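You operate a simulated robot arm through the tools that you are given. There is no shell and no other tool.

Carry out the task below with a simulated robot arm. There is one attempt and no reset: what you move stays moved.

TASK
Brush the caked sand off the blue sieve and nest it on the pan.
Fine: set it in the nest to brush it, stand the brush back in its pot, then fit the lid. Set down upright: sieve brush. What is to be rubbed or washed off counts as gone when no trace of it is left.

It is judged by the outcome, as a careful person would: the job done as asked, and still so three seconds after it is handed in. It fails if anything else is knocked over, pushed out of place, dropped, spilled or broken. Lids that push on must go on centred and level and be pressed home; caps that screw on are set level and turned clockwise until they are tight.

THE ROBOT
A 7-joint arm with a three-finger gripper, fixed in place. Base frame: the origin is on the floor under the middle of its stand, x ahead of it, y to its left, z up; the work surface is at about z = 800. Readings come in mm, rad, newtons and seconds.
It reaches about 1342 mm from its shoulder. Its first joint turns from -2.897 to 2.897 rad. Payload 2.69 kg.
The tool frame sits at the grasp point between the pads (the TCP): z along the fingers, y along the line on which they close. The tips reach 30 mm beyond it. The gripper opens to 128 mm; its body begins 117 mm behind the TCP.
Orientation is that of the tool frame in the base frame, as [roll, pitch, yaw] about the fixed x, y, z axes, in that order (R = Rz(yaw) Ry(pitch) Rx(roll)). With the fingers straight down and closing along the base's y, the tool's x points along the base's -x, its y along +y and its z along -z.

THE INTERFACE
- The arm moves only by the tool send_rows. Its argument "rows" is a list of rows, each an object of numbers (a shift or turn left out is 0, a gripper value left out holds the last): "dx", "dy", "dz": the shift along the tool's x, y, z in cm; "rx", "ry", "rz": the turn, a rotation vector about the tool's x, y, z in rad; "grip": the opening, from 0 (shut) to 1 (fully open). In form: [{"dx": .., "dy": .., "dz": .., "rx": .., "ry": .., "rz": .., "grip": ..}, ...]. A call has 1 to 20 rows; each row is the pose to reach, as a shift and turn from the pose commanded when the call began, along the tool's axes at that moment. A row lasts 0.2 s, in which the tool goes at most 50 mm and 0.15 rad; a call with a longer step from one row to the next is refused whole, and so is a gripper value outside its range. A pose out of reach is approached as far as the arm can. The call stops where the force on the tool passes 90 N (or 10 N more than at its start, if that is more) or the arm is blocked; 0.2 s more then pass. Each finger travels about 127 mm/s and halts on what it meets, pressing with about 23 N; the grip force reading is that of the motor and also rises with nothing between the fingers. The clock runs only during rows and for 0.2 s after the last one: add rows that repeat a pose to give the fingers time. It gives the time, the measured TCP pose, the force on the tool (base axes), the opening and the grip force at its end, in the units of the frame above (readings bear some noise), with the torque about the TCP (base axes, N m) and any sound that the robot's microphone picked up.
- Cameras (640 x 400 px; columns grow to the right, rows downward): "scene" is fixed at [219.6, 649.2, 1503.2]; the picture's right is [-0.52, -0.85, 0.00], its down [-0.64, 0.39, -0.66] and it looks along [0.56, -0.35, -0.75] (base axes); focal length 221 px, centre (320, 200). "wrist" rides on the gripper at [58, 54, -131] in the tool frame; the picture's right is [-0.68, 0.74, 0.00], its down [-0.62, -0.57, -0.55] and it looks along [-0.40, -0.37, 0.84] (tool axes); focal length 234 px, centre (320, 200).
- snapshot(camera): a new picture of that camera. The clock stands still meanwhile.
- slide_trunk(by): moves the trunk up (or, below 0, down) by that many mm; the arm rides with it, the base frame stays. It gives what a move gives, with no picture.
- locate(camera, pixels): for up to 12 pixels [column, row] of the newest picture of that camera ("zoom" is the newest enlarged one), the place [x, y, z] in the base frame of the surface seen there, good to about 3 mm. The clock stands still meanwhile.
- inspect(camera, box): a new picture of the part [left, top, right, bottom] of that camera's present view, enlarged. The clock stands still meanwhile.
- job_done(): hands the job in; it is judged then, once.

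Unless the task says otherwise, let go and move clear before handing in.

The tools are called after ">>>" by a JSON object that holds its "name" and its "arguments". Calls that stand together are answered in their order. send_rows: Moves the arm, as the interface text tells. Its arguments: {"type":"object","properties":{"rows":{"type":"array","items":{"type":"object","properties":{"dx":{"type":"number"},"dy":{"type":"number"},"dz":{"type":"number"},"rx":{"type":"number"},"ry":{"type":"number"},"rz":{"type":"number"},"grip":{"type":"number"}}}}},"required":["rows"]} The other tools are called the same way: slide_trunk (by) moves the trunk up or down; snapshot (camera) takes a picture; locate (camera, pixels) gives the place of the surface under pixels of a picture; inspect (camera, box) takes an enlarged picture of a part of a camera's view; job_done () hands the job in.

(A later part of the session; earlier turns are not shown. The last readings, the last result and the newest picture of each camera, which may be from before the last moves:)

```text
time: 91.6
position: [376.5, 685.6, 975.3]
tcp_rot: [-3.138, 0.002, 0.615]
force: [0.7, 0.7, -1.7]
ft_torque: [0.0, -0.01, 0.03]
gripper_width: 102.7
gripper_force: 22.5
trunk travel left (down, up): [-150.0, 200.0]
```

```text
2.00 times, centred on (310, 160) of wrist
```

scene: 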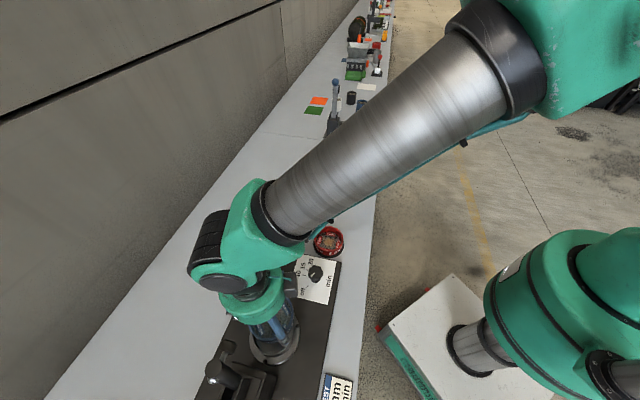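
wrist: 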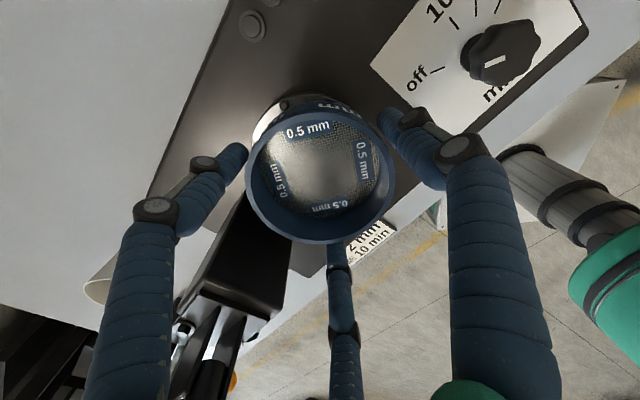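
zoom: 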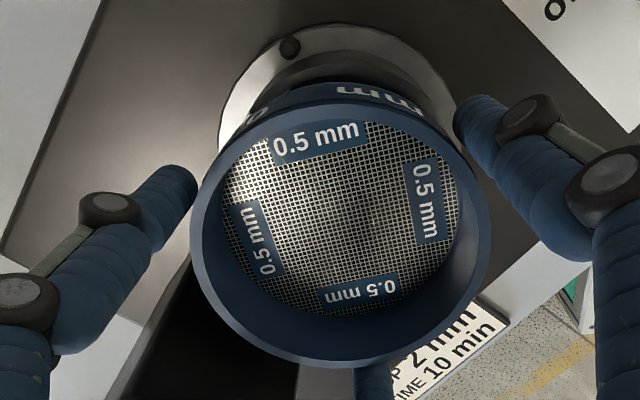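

Laterally aligned. Lowering 1.5 cm, then in small steps watching force.

>>> {"name": "send_rows", "arguments": {"rows": [{"dz": 0.5}, {"dz": 1.0}, {"dz": 1.4}, {"dz": 1.4}]}}

>>> {"name": "send_rows", "arguments": {"rows": [{"dz": 0.2}, {"dz": 0.2}]}}

>>> {"name": "inspect", "arguments": {"camera": "scene", "box": [235, 305, 305, 375]}}

>>> {"name": "inspect", "arguments": {"camera": "wrist", "box": [200, 60, 420, 260]}}

```text
time: 92.6
position: [375.4, 686.6, 961.2]
tcp_rot: [-3.138, 0.001, 0.615]
force: [-0.5, 0.1, -1.7]
ft_torque: [0.0, 0.0, 0.0]
gripper_width: 102.6
gripper_force: 23.2
trunk travel left (down, up): [-150.0, 200.0]
```

```text
time: 93.2
position: [375.3, 685.8, 958.9]
tcp_rot: [-3.138, 0.003, 0.615]
force: [0.0, 0.4, -0.6]
ft_torque: [-0.03, 0.07, -0.01]
gripper_width: 102.4
gripper_force: 22.7
trunk travel left (down, up): [-150.0, 200.0]
```

```text
5.71 times, centred on (270, 340) of scene
```

zoom: 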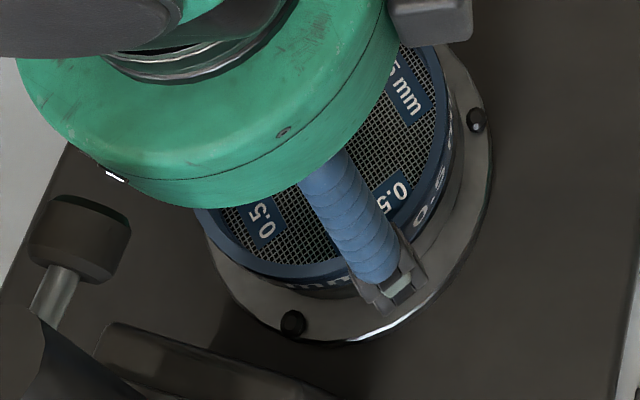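

```text
2.00 times, centred on (310, 160) of wrist
```

zoom: 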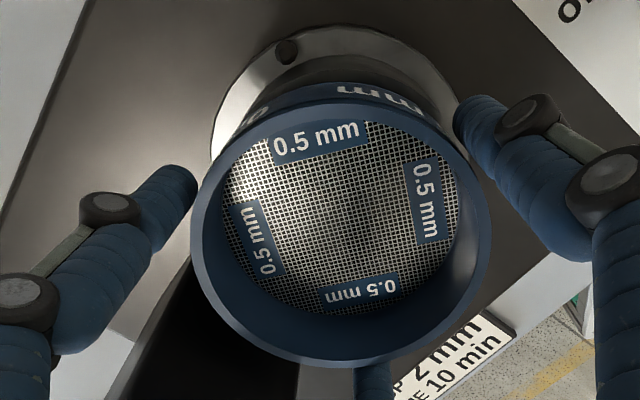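

>>> {"name": "send_rows", "arguments": {"rows": [{"dz": 0.2}, {"dz": 0.2}]}}

>>> {"name": "send_rows", "arguments": {"rows": [{"dz": 0.1}, {"dz": 0.1}]}}

>>> {"name": "send_rows", "arguments": {"rows": [{"dz": 0.1}, {"dz": 0.1}]}}

```text
time: 93.8
position: [376.4, 686.0, 957.0]
tcp_rot: [-3.139, 0.003, 0.614]
force: [0.2, 0.2, -1.1]
ft_torque: [0.03, 0.02, -0.01]
gripper_width: 102.2
gripper_force: 23.2
trunk travel left (down, up): [-150.0, 200.0]
```

```text
time: 94.4
position: [374.8, 685.9, 956.5]
tcp_rot: [-3.139, 0.003, 0.615]
force: [0.0, 0.0, -1.2]
ft_torque: [0.02, -0.01, -0.03]
gripper_width: 102.4
gripper_force: 23.1
trunk travel left (down, up): [-150.0, 200.0]
```

```text
time: 95.0
position: [375.8, 685.8, 955.7]
tcp_rot: [-3.137, 0.002, 0.615]
force: [0.1, -0.5, -1.7]
ft_torque: [0.01, 0.03, 0.01]
gripper_width: 102.5
gripper_force: 22.5
trunk travel left (down, up): [-150.0, 200.0]
```

>>> {"name": "send_rows", "arguments": {"rows": [{"dz": 0.1}, {"dz": 0.1}]}}

>>> {"name": "send_rows", "arguments": {"rows": [{"dz": 0.1}, {"dz": 0.1}]}}

>>> {"name": "send_rows", "arguments": {"rows": [{"dz": 0.1}, {"dz": 0.1}]}}

>>> {"name": "send_rows", "arguments": {"rows": [{"dz": 0.1}, {"dz": 0.1}]}}

```text
time: 95.6
position: [376.9, 686.7, 954.2]
tcp_rot: [-3.138, 0.001, 0.616]
force: [0.4, 0.4, -1.0]
ft_torque: [-0.04, 0.05, 0.0]
gripper_width: 102.5
gripper_force: 23.1
trunk travel left (down, up): [-150.0, 200.0]
```

```text
time: 96.2
position: [375.5, 685.4, 952.6]
tcp_rot: [-3.138, 0.0, 0.613]
force: [0.7, 0.3, -1.0]
ft_torque: [0.01, 0.02, 0.02]
gripper_width: 102.4
gripper_force: 23.0
trunk travel left (down, up): [-150.0, 200.0]
```

```text
time: 96.8
position: [376.0, 686.4, 951.3]
tcp_rot: [-3.14, 0.0, 0.614]
force: [0.2, 1.0, -1.7]
ft_torque: [0.01, 0.0, 0.03]
gripper_width: 102.5
gripper_force: 23.1
trunk travel left (down, up): [-150.0, 200.0]
```

```text
time: 97.4
position: [375.6, 686.6, 952.9]
tcp_rot: [-3.138, 0.002, 0.615]
force: [-0.5, -0.8, -2.4]
ft_torque: [0.01, -0.01, 0.01]
gripper_width: 102.5
gripper_force: 23.1
trunk travel left (down, up): [-150.0, 200.0]
```

>>> {"name": "send_rows", "arguments": {"rows": [{"dz": 0.1}, {"dz": 0.1}]}}

>>> {"name": "send_rows", "arguments": {"rows": [{"dz": 0.1}, {"dz": 0.1}]}}

>>> {"name": "send_rows", "arguments": {"rows": [{"dz": 0.1}, {"dz": 0.1}]}}

>>> {"name": "inspect", "arguments": {"camera": "scene", "box": [235, 305, 305, 375]}}

```text
time: 98.0
position: [377.4, 686.3, 950.9]
tcp_rot: [-3.137, 0.0, 0.613]
force: [0.3, 0.4, -1.1]
ft_torque: [0.02, -0.02, -0.01]
gripper_width: 102.3
gripper_force: 22.7
trunk travel left (down, up): [-150.0, 200.0]
```

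```text
time: 98.6
position: [376.1, 685.8, 951.3]
tcp_rot: [-3.138, 0.001, 0.616]
force: [-0.2, -0.8, -1.3]
ft_torque: [0.03, -0.01, -0.01]
gripper_width: 102.4
gripper_force: 23.1
trunk travel left (down, up): [-150.0, 200.0]
```

```text
time: 99.2
position: [376.8, 686.8, 948.9]
tcp_rot: [-3.137, 0.002, 0.616]
force: [-0.7, 0.5, -1.7]
ft_torque: [0.0, 0.03, 0.0]
gripper_width: 102.3
gripper_force: 23.1
trunk travel left (down, up): [-150.0, 200.0]
```

```text
5.71 times, centred on (270, 340) of scene
```

zoom: 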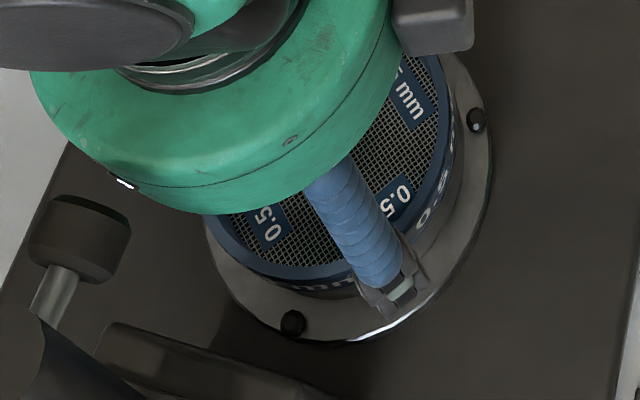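

>>> {"name": "send_rows", "arguments": {"rows": [{"dz": 0.1}, {"dz": 0.1}]}}

>>> {"name": "send_rows", "arguments": {"rows": [{"dz": 0.1}, {"dz": 0.1}]}}

>>> {"name": "send_rows", "arguments": {"rows": [{"dz": 0.1}, {"dz": 0.1}]}}

>>> {"name": "send_rows", "arguments": {"rows": [{"dz": 0.1}, {"dz": 0.1}]}}

```text
time: 99.8
position: [376.9, 687.1, 948.9]
tcp_rot: [-3.141, 0.002, 0.614]
force: [0.5, -0.9, 0.4]
ft_torque: [-0.07, -0.02, -0.02]
gripper_width: 102.2
gripper_force: 22.9
trunk travel left (down, up): [-150.0, 200.0]
```

```text
time: 100.4
position: [375.7, 686.1, 948.4]
tcp_rot: [-3.139, -0.001, 0.615]
force: [-0.9, 0.8, 7.9]
ft_torque: [-0.34, -0.11, -0.06]
gripper_width: 102.5
gripper_force: 23.1
trunk travel left (down, up): [-150.0, 200.0]
```

```text
time: 101.0
position: [376.9, 686.2, 946.0]
tcp_rot: [-3.138, -0.001, 0.615]
force: [-4.5, 2.7, 14.2]
ft_torque: [0.12, 0.28, -0.02]
gripper_width: 102.0
gripper_force: 23.1
trunk travel left (down, up): [-150.0, 200.0]
```

```text
time: 101.6
position: [375.3, 687.1, 945.3]
tcp_rot: [-3.138, -0.001, 0.615]
force: [-4.9, 5.6, 16.9]
ft_torque: [0.53, 0.37, 0.01]
gripper_width: 102.1
gripper_force: 23.0
trunk travel left (down, up): [-150.0, 200.0]
```

Contact began at TCP≈948.5 and it's sliding in with a lateral force of (−4.9,+5.6) N, so the pan axis lies slightly toward (−x,+y). Let me look before shifting ~1 mm that way.

>>> {"name": "inspect", "arguments": {"camera": "scene", "box": [235, 305, 305, 375]}}

>>> {"name": "inspect", "arguments": {"camera": "wrist", "box": [200, 60, 420, 260]}}

>>> {"name": "send_rows", "arguments": {"rows": [{"dx": -0.01, "dy": -0.05}, {"dx": -0.02, "dy": -0.1}, {"dx": -0.02, "dy": -0.1}]}}

```text
5.71 times, centred on (270, 340) of scene
```

zoom: 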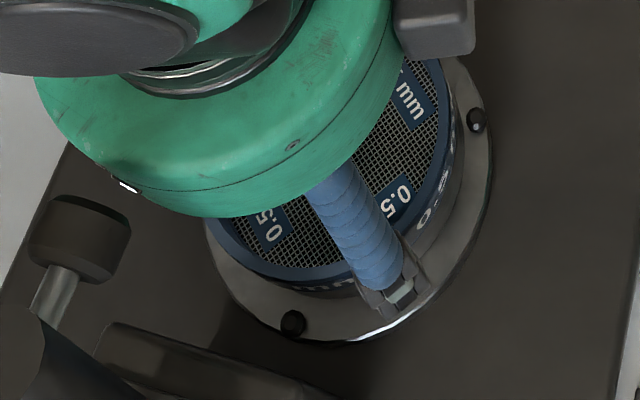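

```text
2.00 times, centred on (310, 160) of wrist
```

zoom: 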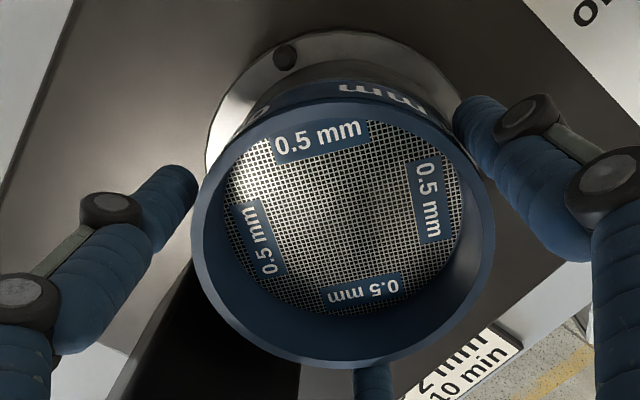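

```text
time: 102.4
position: [376.3, 686.0, 946.0]
tcp_rot: [-3.139, 0.0, 0.614]
force: [3.5, 4.5, 14.2]
ft_torque: [0.31, -0.11, -0.1]
gripper_width: 102.2
gripper_force: 23.5
trunk travel left (down, up): [-150.0, 200.0]
```

>>> {"name": "send_rows", "arguments": {"rows": [{"dx": 0.04, "dy": -0.03}, {"dx": 0.08, "dy": -0.06}, {"dx": 0.08, "dy": -0.06}]}}

>>> {"name": "send_rows", "arguments": {"rows": [{"dz": 0.1}, {"dz": 0.1}]}}

```text
time: 103.2
position: [374.5, 687.2, 944.7]
tcp_rot: [-3.137, 0.001, 0.612]
force: [1.4, -1.2, 12.7]
ft_torque: [0.36, 0.13, 0.02]
gripper_width: 101.7
gripper_force: 23.0
trunk travel left (down, up): [-150.0, 200.0]
```

```text
time: 103.8
position: [375.1, 686.8, 944.9]
tcp_rot: [-3.138, 0.001, 0.615]
force: [-2.1, -0.4, 16.2]
ft_torque: [0.28, 0.26, -0.05]
gripper_width: 101.6
gripper_force: 23.3
trunk travel left (down, up): [-150.0, 200.0]
```

>>> {"name": "inspect", "arguments": {"camera": "wrist", "box": [235, 90, 405, 255]}}

>>> {"name": "locate", "arguments": {"camera": "zoom", "pixels": [[148, 210], [165, 275], [205, 330], [270, 365], [340, 368], [420, 340], [475, 280], [494, 210], [470, 130], [400, 75], [320, 58], [200, 95]]}}

>>> {"name": "locate", "arguments": {"camera": "scene", "pixels": [[278, 350], [268, 352], [305, 330], [308, 325]]}}

```text
2.42 times, centred on (320, 172) of wrist
```

zoom: 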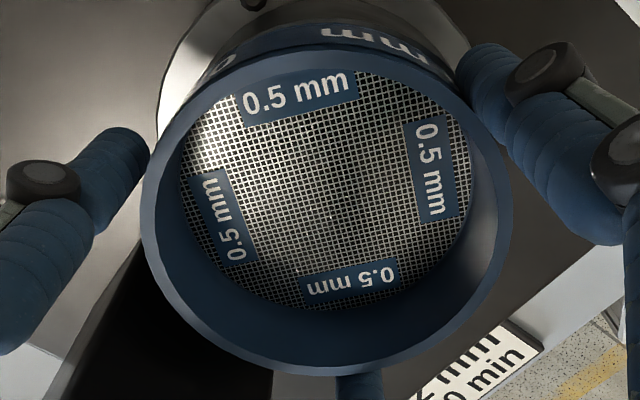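

```text
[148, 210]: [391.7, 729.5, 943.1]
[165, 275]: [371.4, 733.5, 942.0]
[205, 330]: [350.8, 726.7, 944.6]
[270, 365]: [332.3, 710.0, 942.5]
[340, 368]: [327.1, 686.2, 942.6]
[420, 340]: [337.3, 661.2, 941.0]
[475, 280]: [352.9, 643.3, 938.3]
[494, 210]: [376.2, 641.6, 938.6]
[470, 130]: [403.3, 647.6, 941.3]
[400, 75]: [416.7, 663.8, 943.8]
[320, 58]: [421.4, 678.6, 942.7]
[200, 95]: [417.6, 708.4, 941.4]
```

```text
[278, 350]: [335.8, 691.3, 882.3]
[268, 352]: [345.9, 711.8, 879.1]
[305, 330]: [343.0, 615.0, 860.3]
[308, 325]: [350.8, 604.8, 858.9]
```

The sieve rim reads z≈942.3, level, centred at (374.3,686.8) — its spigot is ~9 mm inside the pan. Pressing a bit more to verify it's home.

>>> {"name": "send_rows", "arguments": {"rows": [{"dz": 0.1}, {"dz": 0.2}, {"dz": 0.2}]}}

>>> {"name": "send_rows", "arguments": {"rows": [{"dz": 0.1}, {"dz": 0.2}, {"dz": 0.2}]}}

>>> {"name": "inspect", "arguments": {"camera": "wrist", "box": [235, 90, 405, 255]}}

>>> {"name": "locate", "arguments": {"camera": "zoom", "pixels": [[152, 210], [170, 275], [210, 330], [275, 365], [345, 368], [425, 340], [480, 280], [504, 210], [475, 120], [400, 70], [320, 55], [200, 90]]}}

```text
time: 104.6
position: [375.1, 686.6, 942.1]
tcp_rot: [-3.138, 0.0, 0.614]
force: [-3.8, 1.1, 16.7]
ft_torque: [0.26, 0.29, -0.03]
gripper_width: 101.8
gripper_force: 22.5
trunk travel left (down, up): [-150.0, 200.0]
```

```text
time: 105.4
position: [375.8, 687.6, 941.3]
tcp_rot: [-3.137, -0.003, 0.613]
force: [-5.1, 2.1, 16.5]
ft_torque: [0.33, 0.3, -0.02]
gripper_width: 101.7
gripper_force: 23.0
trunk travel left (down, up): [-150.0, 200.0]
```

```text
2.42 times, centred on (320, 172) of wrist
```

zoom: 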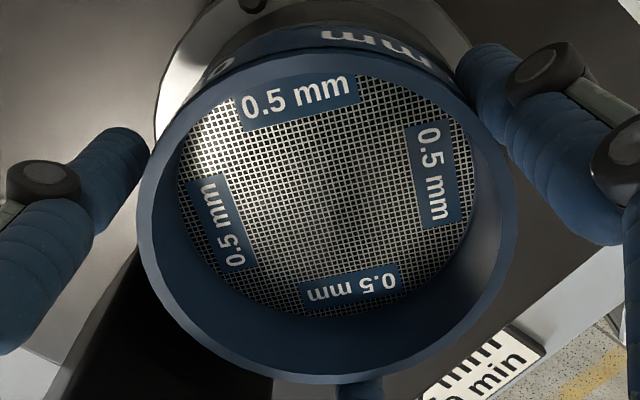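

```text
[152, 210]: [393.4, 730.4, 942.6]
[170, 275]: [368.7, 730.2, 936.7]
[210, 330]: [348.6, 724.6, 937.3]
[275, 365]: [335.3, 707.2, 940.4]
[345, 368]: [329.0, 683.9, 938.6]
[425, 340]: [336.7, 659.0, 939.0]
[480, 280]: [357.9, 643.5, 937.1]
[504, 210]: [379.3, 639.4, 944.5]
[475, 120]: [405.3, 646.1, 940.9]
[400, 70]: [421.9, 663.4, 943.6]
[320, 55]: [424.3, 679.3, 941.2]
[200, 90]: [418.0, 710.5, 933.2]
```

The fingers now slip on the wall at ~16 N while the rim stays at ~942, so the sieve has bottomed on the pan. Relieving and releasing, then I'll inspect.

>>> {"name": "send_rows", "arguments": {"rows": [{"dz": -0.2}, {"dz": -0.3, "grip": 0.82}, {"dz": -0.3, "grip": 0.88}, {"dz": -0.3, "grip": 0.94}, {"dz": -0.3, "grip": 1.0}, {"dz": -0.3, "grip": 1.0}]}}

>>> {"name": "send_rows", "arguments": {"rows": [{"dz": -1.5}, {"dz": -3.5}, {"dz": -5.5}, {"dz": -7.5}, {"dz": -7.5}]}}

>>> {"name": "snapshot", "arguments": {"camera": "wrist"}}

>>> {"name": "inspect", "arguments": {"camera": "scene", "box": [215, 285, 315, 385]}}

```text
time: 106.8
position: [376.6, 686.5, 941.2]
tcp_rot: [-3.139, 0.001, 0.615]
force: [-0.4, -0.5, 0.5]
ft_torque: [0.03, -0.02, -0.04]
gripper_width: 128.1
gripper_force: 0.0
trunk travel left (down, up): [-150.0, 200.0]
```

```text
time: 108.0
position: [376.1, 687.7, 1017.3]
tcp_rot: [-3.138, 0.004, 0.613]
force: [-0.4, -1.4, -0.4]
ft_torque: [0.02, -0.03, 0.03]
gripper_width: 128.1
gripper_force: 0.1
trunk travel left (down, up): [-150.0, 200.0]
```

```text
taken
```

wrist: 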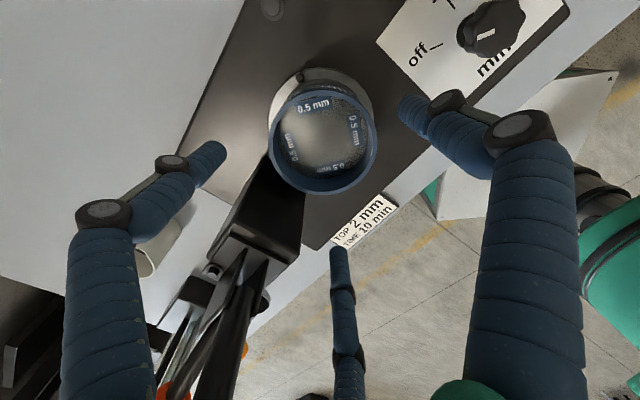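

```text
4.00 times, centred on (265, 335) of scene
```

zoom: 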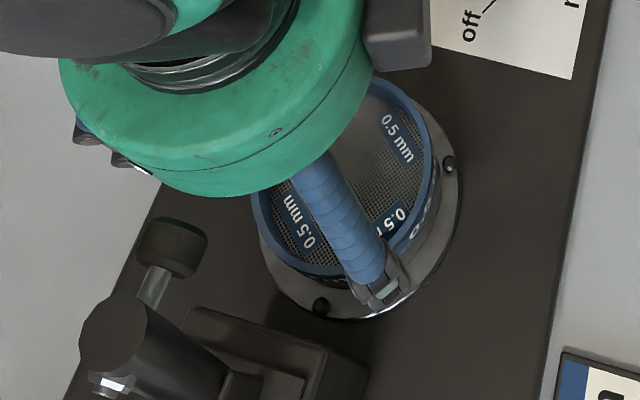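

Retreating up and slightly away from the tower to inspect the seating.

>>> {"name": "send_rows", "arguments": {"rows": [{"dx": 0.2, "dy": 0.7, "dz": -2.0}, {"dx": 0.4, "dy": 1.4, "dz": -5.0}, {"dx": 0.56, "dy": 1.98, "dz": -9.0}, {"dx": 0.56, "dy": 1.98, "dz": -13.0}, {"dx": 0.56, "dy": 1.98, "dz": -17.0}, {"dx": 0.56, "dy": 1.98, "dz": -21.0}, {"dx": 0.56, "dy": 1.98, "dz": -25.0}, {"dx": 0.56, "dy": 1.98, "dz": -25.0}]}}

>>> {"name": "inspect", "arguments": {"camera": "scene", "box": [235, 295, 315, 375]}}

>>> {"name": "inspect", "arguments": {"camera": "wrist", "box": [260, 50, 380, 170]}}

```text
time: 109.8
position: [393.8, 673.4, 1266.9]
tcp_rot: [-3.138, 0.002, 0.615]
force: [-1.4, -0.2, 0.2]
ft_torque: [0.03, -0.05, 0.0]
gripper_width: 127.9
gripper_force: 0.2
trunk travel left (down, up): [-150.0, 200.0]
```

```text
5.00 times, centred on (275, 335) of scene
```

zoom: 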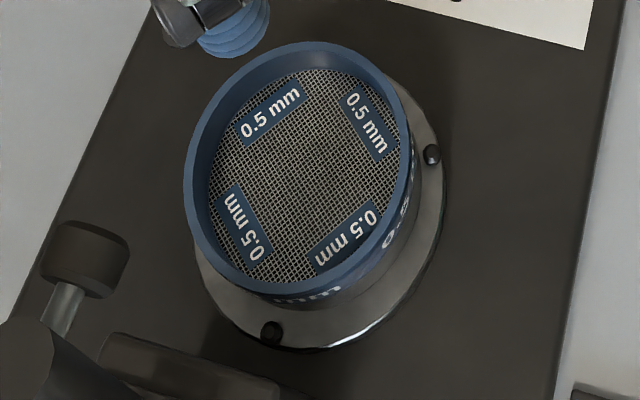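

```text
3.33 times, centred on (320, 110) of wrist
```

zoom: 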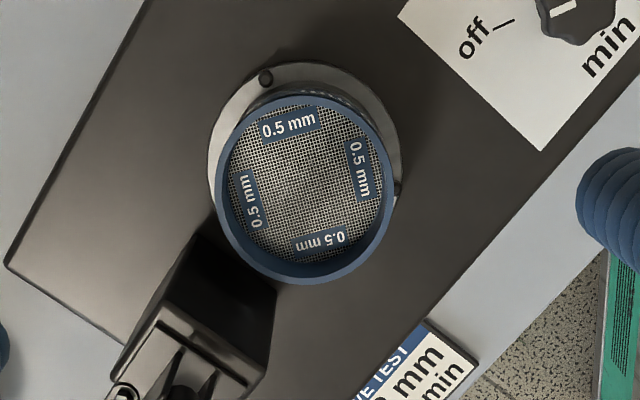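

Measuring the nested sieve's rim from both views for level and centre.

>>> {"name": "locate", "arguments": {"camera": "zoom", "pixels": [[220, 190], [228, 240], [260, 272], [305, 281], [350, 265], [380, 225], [390, 180], [378, 135], [345, 105], [300, 98], [262, 110], [230, 150]]}}

>>> {"name": "inspect", "arguments": {"camera": "scene", "box": [235, 295, 315, 375]}}

>>> {"name": "locate", "arguments": {"camera": "zoom", "pixels": [[187, 190], [195, 235], [225, 275], [275, 295], [335, 280], [380, 240], [408, 180], [400, 115], [370, 70], [320, 46], [260, 60], [210, 115]]}}

>>> {"name": "locate", "arguments": {"camera": "zoom", "pixels": [[320, 292], [340, 290], [350, 305], [395, 240], [415, 190], [300, 303], [375, 275], [405, 220], [330, 310], [360, 300]]}}

```text
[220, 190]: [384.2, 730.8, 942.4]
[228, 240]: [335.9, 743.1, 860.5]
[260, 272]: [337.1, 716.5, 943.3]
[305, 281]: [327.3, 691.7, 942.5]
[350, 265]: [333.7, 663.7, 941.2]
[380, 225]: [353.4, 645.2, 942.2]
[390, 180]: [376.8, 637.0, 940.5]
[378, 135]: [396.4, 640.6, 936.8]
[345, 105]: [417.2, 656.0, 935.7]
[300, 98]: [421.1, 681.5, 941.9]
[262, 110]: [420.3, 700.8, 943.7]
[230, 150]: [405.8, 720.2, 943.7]
```

```text
5.00 times, centred on (275, 335) of scene
```

zoom: 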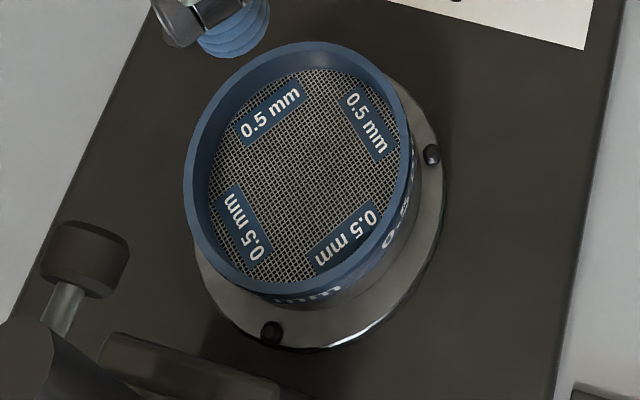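

```text
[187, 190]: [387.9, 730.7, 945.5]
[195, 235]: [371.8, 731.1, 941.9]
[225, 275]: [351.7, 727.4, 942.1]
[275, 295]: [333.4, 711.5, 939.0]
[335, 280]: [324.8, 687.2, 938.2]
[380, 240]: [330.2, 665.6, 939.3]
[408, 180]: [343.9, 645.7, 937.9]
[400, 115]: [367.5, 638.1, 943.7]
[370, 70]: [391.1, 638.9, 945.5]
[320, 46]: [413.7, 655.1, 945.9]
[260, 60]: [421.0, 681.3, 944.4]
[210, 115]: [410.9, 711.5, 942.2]
```

```text
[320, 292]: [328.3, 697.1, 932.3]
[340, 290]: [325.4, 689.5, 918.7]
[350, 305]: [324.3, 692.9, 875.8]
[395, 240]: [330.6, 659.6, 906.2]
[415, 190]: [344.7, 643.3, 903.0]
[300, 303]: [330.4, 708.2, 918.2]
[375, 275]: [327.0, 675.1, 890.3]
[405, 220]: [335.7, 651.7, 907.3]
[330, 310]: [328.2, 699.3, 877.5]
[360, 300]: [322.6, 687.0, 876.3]
```

The scene points suggest a slight tilt (938 near vs 945 far) while the wrist view says level (940.5–943.7). Zooming closer for a better check.

>>> {"name": "inspect", "arguments": {"camera": "scene", "box": [255, 300, 300, 330]}}

>>> {"name": "inspect", "arguments": {"camera": "scene", "box": [268, 325, 328, 370]}}

>>> {"name": "inspect", "arguments": {"camera": "scene", "box": [255, 330, 310, 368]}}

```text
13.33 times, centred on (278, 315) of scene
```

zoom: 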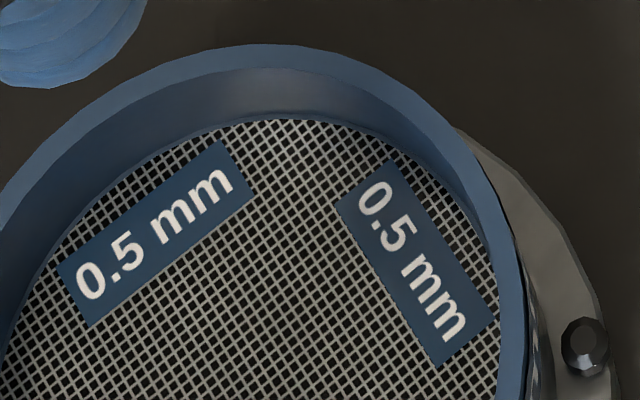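

```text
8.89 times, centred on (298, 348) of scene
```

zoom: 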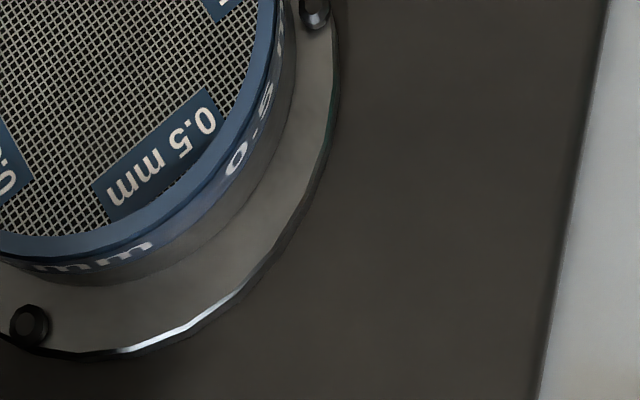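

```text
10.53 times, centred on (282, 349) of scene
```

zoom: 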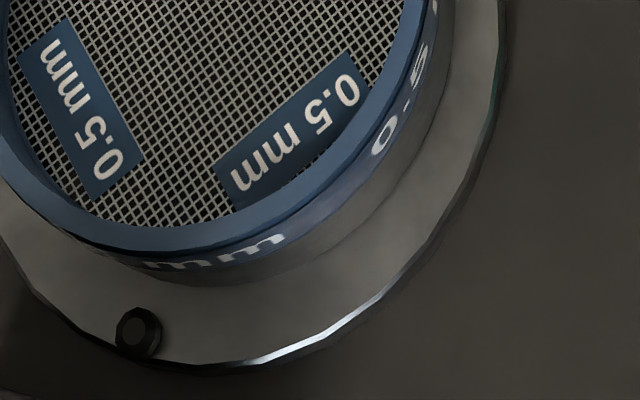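

>>> {"name": "locate", "arguments": {"camera": "zoom", "pixels": [[230, 233], [300, 210], [160, 240], [90, 222], [370, 155], [405, 85], [20, 170], [230, 262], [240, 280], [300, 265], [410, 155], [60, 130]]}}

>>> {"name": "inspect", "arguments": {"camera": "scene", "box": [255, 300, 300, 330]}}

>>> {"name": "locate", "arguments": {"camera": "zoom", "pixels": [[270, 58], [330, 64], [200, 65], [130, 90], [60, 140], [20, 190], [390, 90], [440, 130], [480, 190], [505, 250], [512, 320], [300, 200]]}}

```text
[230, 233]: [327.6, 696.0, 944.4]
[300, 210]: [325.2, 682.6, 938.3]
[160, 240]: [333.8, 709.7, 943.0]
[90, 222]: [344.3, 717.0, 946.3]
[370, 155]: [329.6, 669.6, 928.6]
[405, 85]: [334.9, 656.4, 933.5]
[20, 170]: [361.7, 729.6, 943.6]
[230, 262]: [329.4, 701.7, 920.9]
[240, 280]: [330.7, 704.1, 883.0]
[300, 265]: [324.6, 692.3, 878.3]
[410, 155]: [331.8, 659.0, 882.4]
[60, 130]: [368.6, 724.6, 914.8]
```

```text
13.33 times, centred on (278, 315) of scene
```

zoom: 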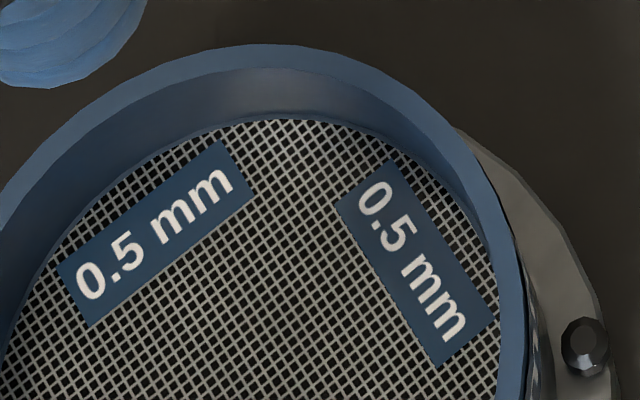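

```text
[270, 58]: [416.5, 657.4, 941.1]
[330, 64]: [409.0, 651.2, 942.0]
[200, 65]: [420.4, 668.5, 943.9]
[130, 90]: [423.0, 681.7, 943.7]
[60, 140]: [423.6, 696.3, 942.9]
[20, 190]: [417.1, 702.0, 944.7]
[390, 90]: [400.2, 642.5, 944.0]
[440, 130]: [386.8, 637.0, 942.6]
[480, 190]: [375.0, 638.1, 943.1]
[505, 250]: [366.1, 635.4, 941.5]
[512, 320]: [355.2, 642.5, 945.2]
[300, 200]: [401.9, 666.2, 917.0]
```

The sieve is level (rim ≈943.5 all around) and nested in the pan. Next the lid: moving above it around (737,594) with yaw ≈5.9.

>>> {"name": "send_rows", "arguments": {"rows": [{"dx": 1.2, "dy": 1.3, "dz": 0.5, "rz": 0.08}, {"dx": 3.2, "dy": 3.6, "dz": 1.5, "rz": 0.16}, {"dx": 5.6, "dy": 6.3, "dz": 3.0, "rz": 0.25}, {"dx": 8.0, "dy": 9.0, "dz": 5.0, "rz": 0.34}, {"dx": 10.4, "dy": 11.7, "dz": 7.2, "rz": 0.43}, {"dx": 12.8, "dy": 14.4, "dz": 9.5, "rz": 0.52}, {"dx": 15.2, "dy": 17.1, "dz": 11.8, "rz": 0.61}, {"dx": 17.6, "dy": 19.8, "dz": 14.1, "rz": 0.7}, {"dx": 20.0, "dy": 22.5, "dz": 16.5, "rz": 0.8}, {"dx": 22.0, "dy": 24.7, "dz": 19.0, "rz": 0.9}, {"dx": 23.45, "dy": 26.28, "dz": 21.7, "rz": 1.0}, {"dx": 23.45, "dy": 26.28, "dz": 21.7, "rz": 1.0}]}}

>>> {"name": "snapshot", "arguments": {"camera": "wrist"}}

>>> {"name": "inspect", "arguments": {"camera": "wrist", "box": [265, 50, 375, 160]}}

```text
time: 112.4
position: [736.1, 596.8, 1049.4]
tcp_rot: [3.141, 0.003, -0.386]
force: [0.1, 0.1, -0.3]
ft_torque: [-0.03, 0.06, -0.03]
gripper_width: 127.8
gripper_force: 0.0
trunk travel left (down, up): [-150.0, 200.0]
```

```text
taken
```

wrist: 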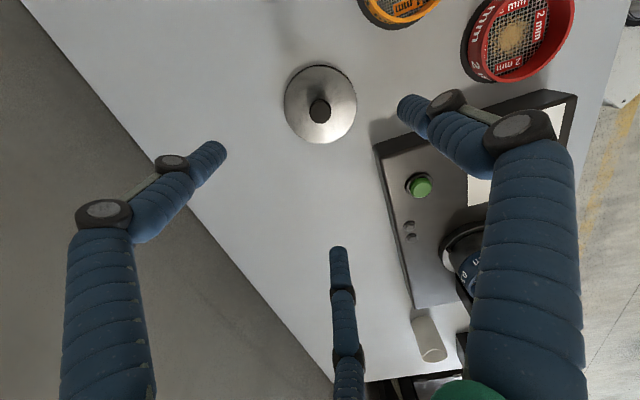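

```text
3.64 times, centred on (320, 105) of wrist
```

zoom: 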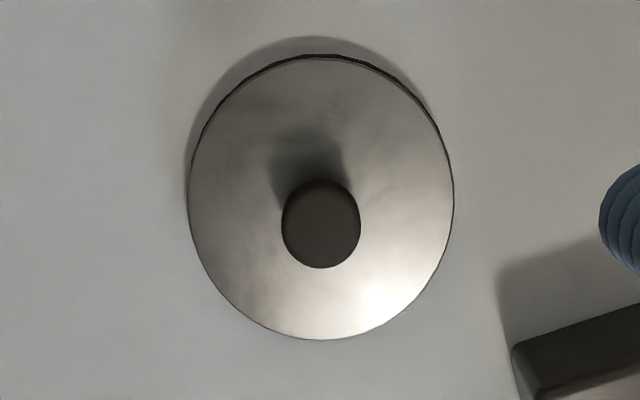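

>>> {"name": "locate", "arguments": {"camera": "zoom", "pixels": [[320, 228], [285, 228], [356, 228], [320, 262], [320, 195], [192, 200], [448, 200], [320, 335], [320, 65], [230, 100], [410, 100], [230, 300]]}}

>>> {"name": "locate", "arguments": {"camera": "zoom", "pixels": [[410, 295], [265, 78], [375, 78], [200, 150], [442, 150], [205, 255], [440, 255], [270, 325], [370, 325], [300, 240], [340, 240], [320, 215]]}}

>>> {"name": "send_rows", "arguments": {"rows": [{"dx": 0}]}}

>>> {"name": "send_rows", "arguments": {"rows": [{"dx": 0}]}}

```text
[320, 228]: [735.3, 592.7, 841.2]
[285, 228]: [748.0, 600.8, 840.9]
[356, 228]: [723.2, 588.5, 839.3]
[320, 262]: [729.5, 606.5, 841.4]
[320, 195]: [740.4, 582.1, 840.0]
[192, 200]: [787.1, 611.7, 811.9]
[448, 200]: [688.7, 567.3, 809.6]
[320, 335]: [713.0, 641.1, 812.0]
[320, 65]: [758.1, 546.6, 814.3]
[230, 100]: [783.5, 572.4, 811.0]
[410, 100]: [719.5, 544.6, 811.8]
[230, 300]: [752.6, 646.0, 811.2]
```

```text
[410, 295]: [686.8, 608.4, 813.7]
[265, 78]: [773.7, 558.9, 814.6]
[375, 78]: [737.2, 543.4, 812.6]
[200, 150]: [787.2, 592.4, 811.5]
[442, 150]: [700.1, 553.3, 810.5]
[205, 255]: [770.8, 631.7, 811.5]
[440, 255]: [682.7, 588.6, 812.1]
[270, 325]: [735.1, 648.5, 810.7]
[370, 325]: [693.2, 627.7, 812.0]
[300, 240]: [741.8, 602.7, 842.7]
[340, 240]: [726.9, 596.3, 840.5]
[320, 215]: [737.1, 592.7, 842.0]
```

```text
time: 112.8
position: [734.5, 594.7, 1050.0]
tcp_rot: [3.141, 0.005, -0.384]
force: [-0.6, -0.3, 0.5]
ft_torque: [-0.01, -0.02, 0.03]
gripper_width: 128.2
gripper_force: 0.1
trunk travel left (down, up): [-150.0, 200.0]
```

```text
time: 113.2
position: [734.8, 596.1, 1048.9]
tcp_rot: [-3.141, 0.004, -0.385]
force: [0.0, -0.8, -0.8]
ft_torque: [0.02, -0.03, -0.04]
gripper_width: 128.2
gripper_force: 0.0
trunk travel left (down, up): [-150.0, 200.0]
```

Lid centre (735.4,593.5), knob top z=842 (⌀≈28 mm), plate z=812. Aligning and descending around the knob to TCP z≈847.

>>> {"name": "send_rows", "arguments": {"rows": [{"dx": 0.08, "dy": 0.17, "dz": 4.0}, {"dx": 0.08, "dy": 0.17, "dz": 8.0}, {"dx": 0.08, "dy": 0.17, "dz": 12.0}, {"dx": 0.08, "dy": 0.17, "dz": 15.5}, {"dx": 0.08, "dy": 0.17, "dz": 18.3}, {"dx": 0.08, "dy": 0.17, "dz": 20.2}, {"dx": 0.08, "dy": 0.17, "dz": 20.2}]}}

>>> {"name": "snapshot", "arguments": {"camera": "wrist"}}

>>> {"name": "inspect", "arguments": {"camera": "scene", "box": [220, 180, 310, 260]}}

```text
time: 114.8
position: [735.5, 593.4, 847.6]
tcp_rot: [3.14, 0.003, -0.384]
force: [-0.6, 0.0, -0.3]
ft_torque: [0.03, 0.0, -0.02]
gripper_width: 128.4
gripper_force: 0.1
trunk travel left (down, up): [-150.0, 200.0]
```

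```text
taken
```

wrist: 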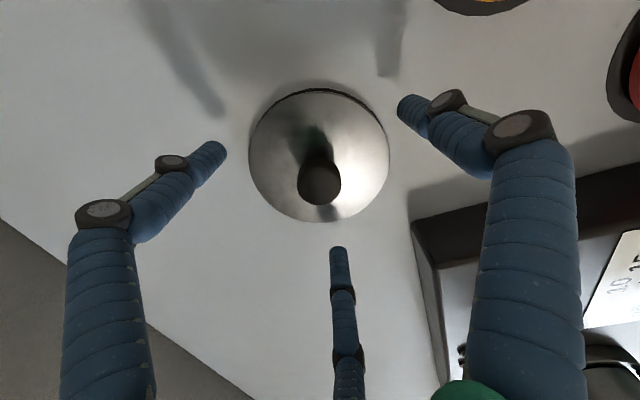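

```text
5.00 times, centred on (265, 220) of scene
```

zoom: 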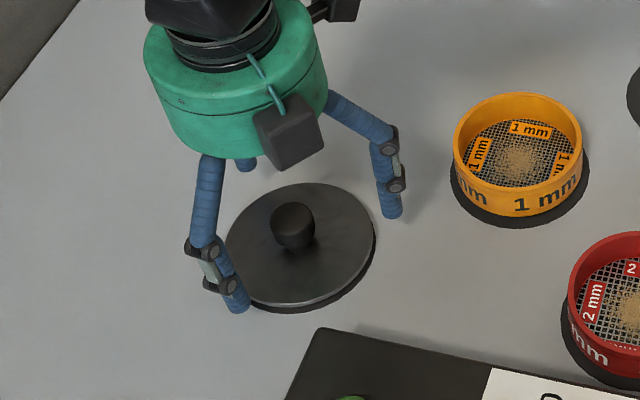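

Fingers straddle the knob evenly. Raising 3 mm for tip clearance, then closing on the knob.

>>> {"name": "send_rows", "arguments": {"rows": [{"dz": -0.3, "grip": 0.85}, {"dz": -0.3, "grip": 0.7}, {"dz": -0.3, "grip": 0.55}, {"dz": -0.3, "grip": 0.42}, {"dz": -0.3, "grip": 0.34}, {"dz": -0.3, "grip": 0.28}, {"dz": -0.3, "grip": 0.22}, {"dz": -0.3, "grip": 0.15}, {"dz": -0.3, "grip": 0.05}, {"dz": -0.3, "grip": 0.0}, {"dz": -0.3, "grip": 0.0}, {"dz": -0.3, "grip": 0.0}]}}

>>> {"name": "snapshot", "arguments": {"camera": "wrist"}}

>>> {"name": "inspect", "arguments": {"camera": "scene", "box": [220, 180, 310, 260]}}

```text
time: 117.4
position: [734.4, 594.2, 851.2]
tcp_rot: [-3.141, 0.003, -0.385]
force: [0.3, 0.3, 0.8]
ft_torque: [0.02, 0.04, -0.02]
gripper_width: 28.7
gripper_force: 23.0
trunk travel left (down, up): [-150.0, 200.0]
```

```text
taken
```

wrist: 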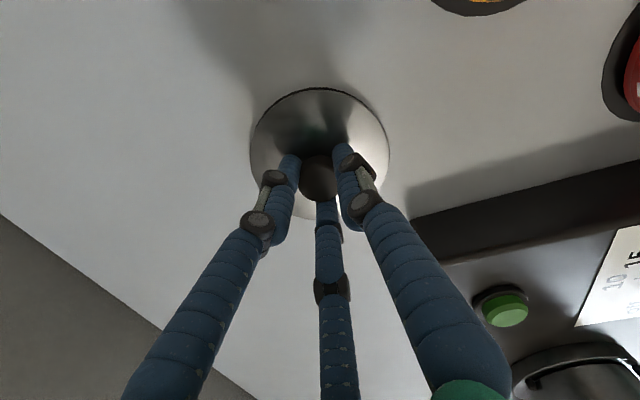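

```text
5.00 times, centred on (265, 220) of scene
```

zoom: 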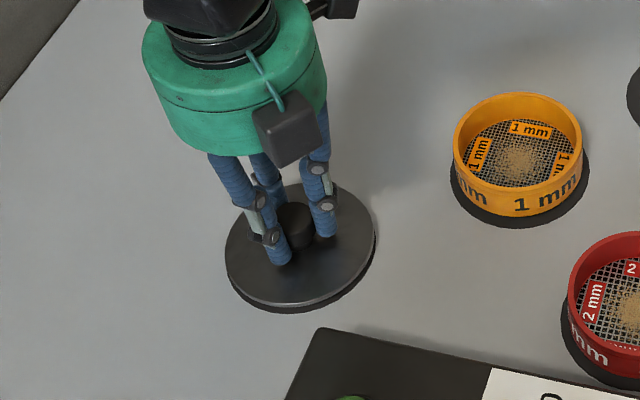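

Gripped on the knob (28.7 mm, 23 N). Lifting gently and checking the lid hangs level.

>>> {"name": "send_rows", "arguments": {"rows": [{"dz": -0.6}, {"dz": -1.5}, {"dz": -3.0}, {"dz": -5.0}, {"dz": -8.0}, {"dz": -12.0}, {"dz": -16.0}, {"dz": -20.0}, {"dz": -20.0}]}}

>>> {"name": "snapshot", "arguments": {"camera": "wrist"}}

>>> {"name": "inspect", "arguments": {"camera": "scene", "box": [200, 120, 320, 250]}}

```text
time: 119.4
position: [733.7, 592.6, 1051.1]
tcp_rot: [-3.14, 0.002, -0.385]
force: [0.6, -1.2, 1.0]
ft_torque: [0.02, -0.02, 0.0]
gripper_width: 2.2
gripper_force: 22.9
trunk travel left (down, up): [-150.0, 200.0]
```

```text
taken
```

wrist: 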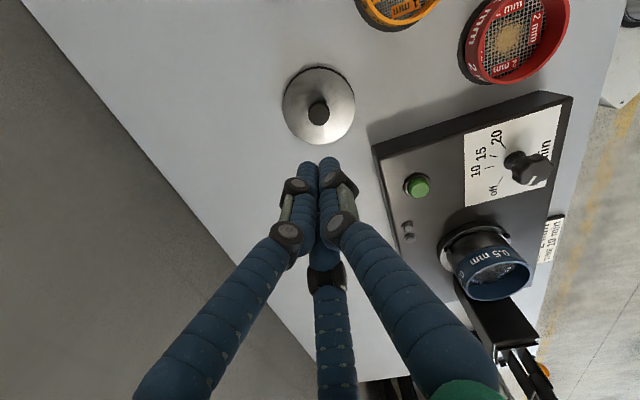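

```text
3.08 times, centred on (260, 185) of scene
```

zoom: 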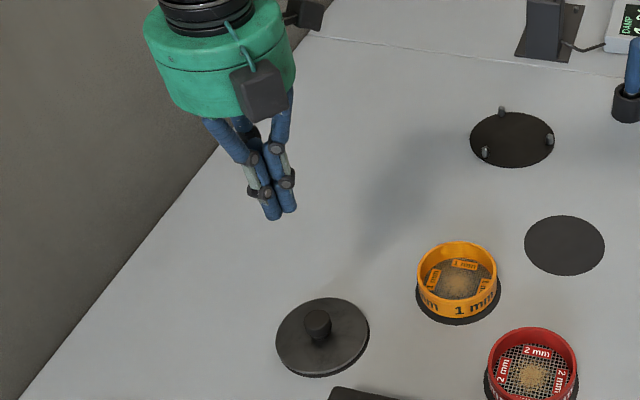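

The grip slipped off the knob and the lid stayed on its mat. I'll study the knob profile and check that the lid hasn't shifted.

>>> {"name": "inspect", "arguments": {"camera": "scene", "box": [240, 205, 285, 245]}}

>>> {"name": "locate", "arguments": {"camera": "zoom", "pixels": [[290, 170], [250, 165], [331, 165], [290, 190], [290, 200], [292, 212], [295, 222], [270, 205], [315, 205], [260, 190], [328, 190], [290, 142]]}}

>>> {"name": "inspect", "arguments": {"camera": "wrist", "box": [265, 50, 375, 160]}}

>>> {"name": "locate", "arguments": {"camera": "zoom", "pixels": [[316, 222], [280, 222], [350, 222], [316, 255], [316, 190], [187, 195], [440, 195], [316, 328], [316, 62], [225, 100], [405, 100], [225, 290]]}}

```text
10.00 times, centred on (262, 225) of scene
```

zoom: 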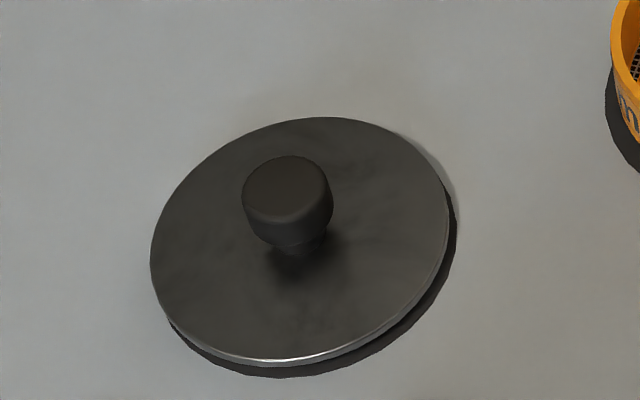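

```text
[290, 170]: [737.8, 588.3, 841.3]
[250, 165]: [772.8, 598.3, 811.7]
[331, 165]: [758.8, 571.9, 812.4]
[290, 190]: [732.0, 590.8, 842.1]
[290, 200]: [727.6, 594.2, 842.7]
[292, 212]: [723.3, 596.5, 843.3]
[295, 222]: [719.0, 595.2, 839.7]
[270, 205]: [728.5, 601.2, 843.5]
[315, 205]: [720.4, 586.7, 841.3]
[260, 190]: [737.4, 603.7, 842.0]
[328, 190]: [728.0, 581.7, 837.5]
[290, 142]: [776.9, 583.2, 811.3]
```

```text
3.64 times, centred on (320, 105) of wrist
```

zoom: 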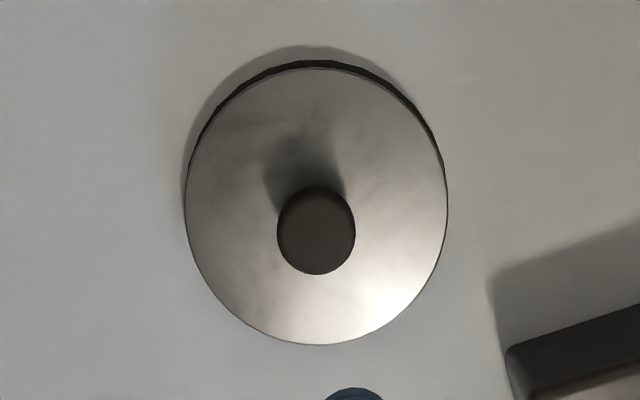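

```text
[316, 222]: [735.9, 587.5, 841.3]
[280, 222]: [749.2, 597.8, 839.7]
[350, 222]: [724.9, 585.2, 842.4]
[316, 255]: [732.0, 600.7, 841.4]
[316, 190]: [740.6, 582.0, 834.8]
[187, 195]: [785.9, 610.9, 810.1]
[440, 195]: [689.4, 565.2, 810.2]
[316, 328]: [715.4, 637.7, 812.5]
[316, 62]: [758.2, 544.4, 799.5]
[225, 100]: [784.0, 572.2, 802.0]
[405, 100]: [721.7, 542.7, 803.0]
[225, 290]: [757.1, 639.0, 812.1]
```

The lid sits on its mat (shifted ~2 mm). The knob head spans z≈826–843 with a narrower neck, so my pads were too high; I'll reopen and regrip deeper. First re-centre at a lower height.

>>> {"name": "send_rows", "arguments": {"rows": [{"dz": 0.0, "grip": 0.3}, {"dz": 0.0, "grip": 0.6}, {"dz": 0.0, "grip": 1.0}, {"dz": 2.0, "grip": 1.0}, {"dz": 6.0, "grip": 1.0}, {"dz": 10.0, "grip": 1.0}, {"dz": 10.0, "grip": 1.0}]}}

>>> {"name": "inspect", "arguments": {"camera": "wrist", "box": [260, 60, 380, 190]}}

>>> {"name": "send_rows", "arguments": {"rows": [{"dx": 0}]}}

>>> {"name": "send_rows", "arguments": {"rows": [{"dx": 0}]}}

```text
time: 121.0
position: [734.5, 594.6, 950.7]
tcp_rot: [3.139, 0.004, -0.386]
force: [0.7, 0.1, -1.3]
ft_torque: [-0.04, 0.04, -0.02]
gripper_width: 127.8
gripper_force: 0.0
trunk travel left (down, up): [-150.0, 200.0]
```

```text
3.08 times, centred on (320, 125) of wrist
```

zoom: 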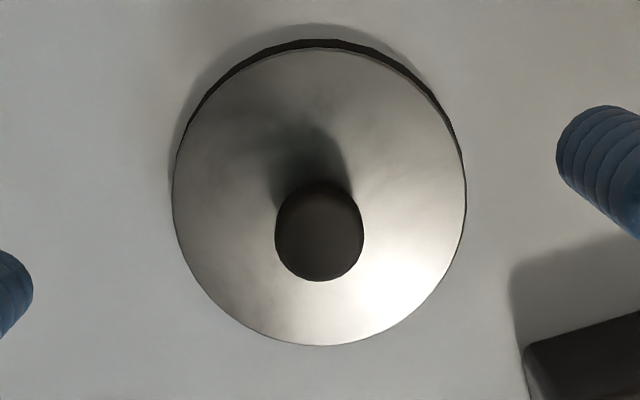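

```text
time: 121.4
position: [734.5, 594.4, 950.7]
tcp_rot: [3.141, 0.002, -0.384]
force: [0.3, -0.5, -0.1]
ft_torque: [-0.01, 0.01, 0.0]
gripper_width: 127.9
gripper_force: 0.0
trunk travel left (down, up): [-150.0, 200.0]
```

```text
time: 121.8
position: [734.9, 593.3, 950.0]
tcp_rot: [-3.14, 0.003, -0.386]
force: [1.1, -0.5, 0.3]
ft_torque: [0.02, -0.01, 0.0]
gripper_width: 128.1
gripper_force: 0.1
trunk travel left (down, up): [-150.0, 200.0]
```

>>> {"name": "locate", "arguments": {"camera": "zoom", "pixels": [[319, 235], [282, 235], [358, 235], [319, 272], [319, 200], [178, 200], [462, 200], [319, 340], [319, 55], [215, 100], [425, 100], [215, 290]]}}

>>> {"name": "locate", "arguments": {"camera": "zoom", "pixels": [[425, 290], [270, 60], [380, 62], [185, 150], [455, 150], [190, 250], [450, 250], [260, 325], [380, 325], [300, 260], [340, 260], [319, 187]]}}

```text
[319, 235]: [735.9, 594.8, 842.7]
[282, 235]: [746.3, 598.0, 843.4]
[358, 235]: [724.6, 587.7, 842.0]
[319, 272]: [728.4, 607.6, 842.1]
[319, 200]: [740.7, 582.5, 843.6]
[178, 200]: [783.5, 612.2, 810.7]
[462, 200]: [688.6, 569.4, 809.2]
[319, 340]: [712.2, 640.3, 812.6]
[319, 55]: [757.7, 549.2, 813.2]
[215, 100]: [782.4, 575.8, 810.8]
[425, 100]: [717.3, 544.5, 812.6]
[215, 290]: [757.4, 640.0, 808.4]
```

```text
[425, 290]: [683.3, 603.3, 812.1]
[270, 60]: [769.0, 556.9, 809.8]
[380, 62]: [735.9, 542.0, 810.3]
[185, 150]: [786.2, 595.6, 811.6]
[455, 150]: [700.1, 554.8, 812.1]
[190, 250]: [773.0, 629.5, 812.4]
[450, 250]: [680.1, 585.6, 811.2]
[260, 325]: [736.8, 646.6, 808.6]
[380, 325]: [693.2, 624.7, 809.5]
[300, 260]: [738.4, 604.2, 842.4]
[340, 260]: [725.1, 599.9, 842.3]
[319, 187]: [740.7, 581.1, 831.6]
```

The lid is really unmoved: centre (735,593). Descending deeper this time, to TCP z≈844 (tips ~2 mm above the plate).

>>> {"name": "send_rows", "arguments": {"rows": [{"dx": 0.06, "dy": 0.04, "dz": 3.5}, {"dx": 0.06, "dy": 0.04, "dz": 7.0}, {"dx": 0.06, "dy": 0.04, "dz": 9.2}, {"dx": 0.06, "dy": 0.04, "dz": 10.2}, {"dx": 0.06, "dy": 0.04, "dz": 10.6}, {"dx": 0.06, "dy": 0.04, "dz": 10.6}]}}

>>> {"name": "send_rows", "arguments": {"rows": [{"grip": 0.85}, {"grip": 0.7}, {"grip": 0.55}, {"grip": 0.42}, {"grip": 0.34}, {"grip": 0.3}, {"grip": 0.26}, {"grip": 0.24}, {"grip": 0.24}]}}

>>> {"name": "inspect", "arguments": {"camera": "scene", "box": [235, 190, 300, 250]}}

>>> {"name": "inspect", "arguments": {"camera": "wrist", "box": [240, 80, 400, 250]}}

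```text
time: 123.2
position: [735.8, 592.2, 844.3]
tcp_rot: [-3.142, 0.003, -0.388]
force: [-0.4, -1.3, -0.1]
ft_torque: [-0.02, 0.02, 0.01]
gripper_width: 128.0
gripper_force: 0.0
trunk travel left (down, up): [-150.0, 200.0]
```

```text
time: 125.2
position: [735.9, 591.3, 844.0]
tcp_rot: [-3.141, 0.002, -0.387]
force: [-0.1, 0.7, 0.8]
ft_torque: [0.0, -0.01, 0.02]
gripper_width: 31.1
gripper_force: 0.6
trunk travel left (down, up): [-150.0, 200.0]
```

```text
6.67 times, centred on (268, 220) of scene
```

zoom: 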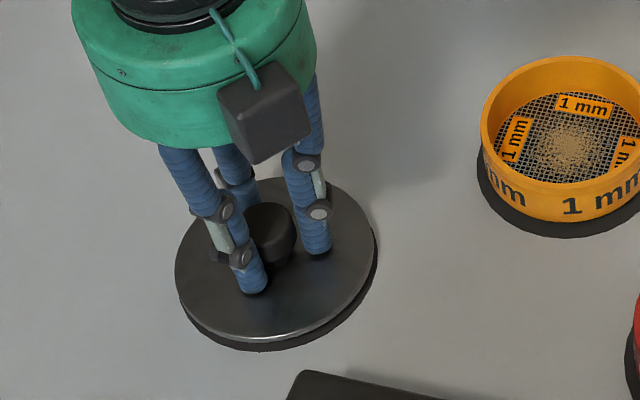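

```text
2.35 times, centred on (320, 165) of wrist
```

zoom: 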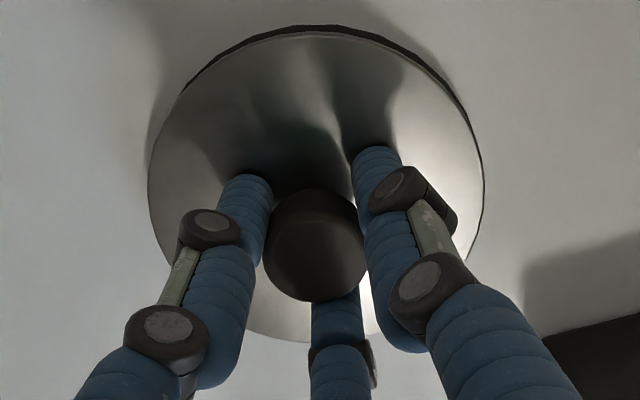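

Nearly touching at 31 mm. Closing fully and then testing with a tiny lift.

>>> {"name": "send_rows", "arguments": {"rows": [{"grip": 0.2}, {"grip": 0.1}, {"grip": 0.0}, {"grip": 0.0}, {"grip": 0.0}]}}

>>> {"name": "send_rows", "arguments": {"rows": [{"dz": -0.1}, {"dz": -0.2}, {"dz": -0.2}]}}

>>> {"name": "inspect", "arguments": {"camera": "scene", "box": [235, 190, 300, 250]}}

>>> {"name": "inspect", "arguments": {"camera": "wrist", "box": [240, 80, 400, 250]}}

```text
time: 126.4
position: [734.4, 592.1, 845.0]
tcp_rot: [3.141, 0.003, -0.386]
force: [0.3, -0.1, 0.1]
ft_torque: [0.01, -0.02, 0.0]
gripper_width: 29.1
gripper_force: 22.8
trunk travel left (down, up): [-150.0, 200.0]
```

```text
time: 127.2
position: [736.3, 591.7, 846.0]
tcp_rot: [-3.14, 0.002, -0.386]
force: [0.1, -0.4, -0.5]
ft_torque: [0.0, -0.02, 0.02]
gripper_width: 28.8
gripper_force: 22.7
trunk travel left (down, up): [-150.0, 200.0]
```

```text
6.67 times, centred on (268, 220) of scene
```

zoom: 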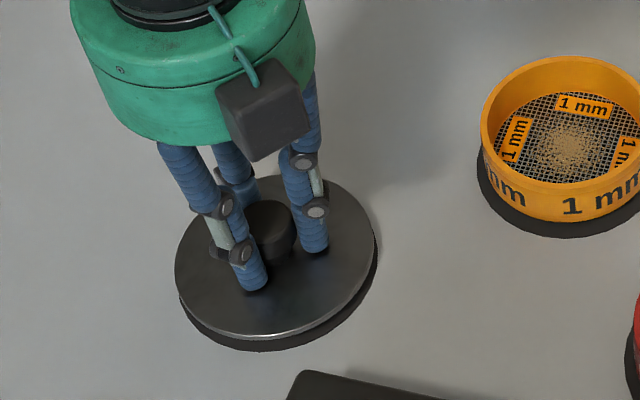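

```text
2.35 times, centred on (320, 165) of wrist
```

zoom: 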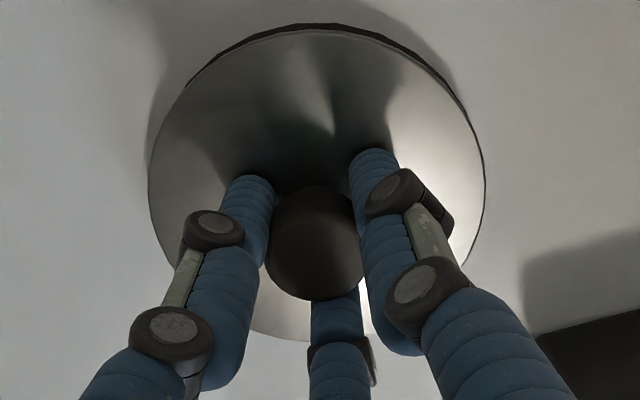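

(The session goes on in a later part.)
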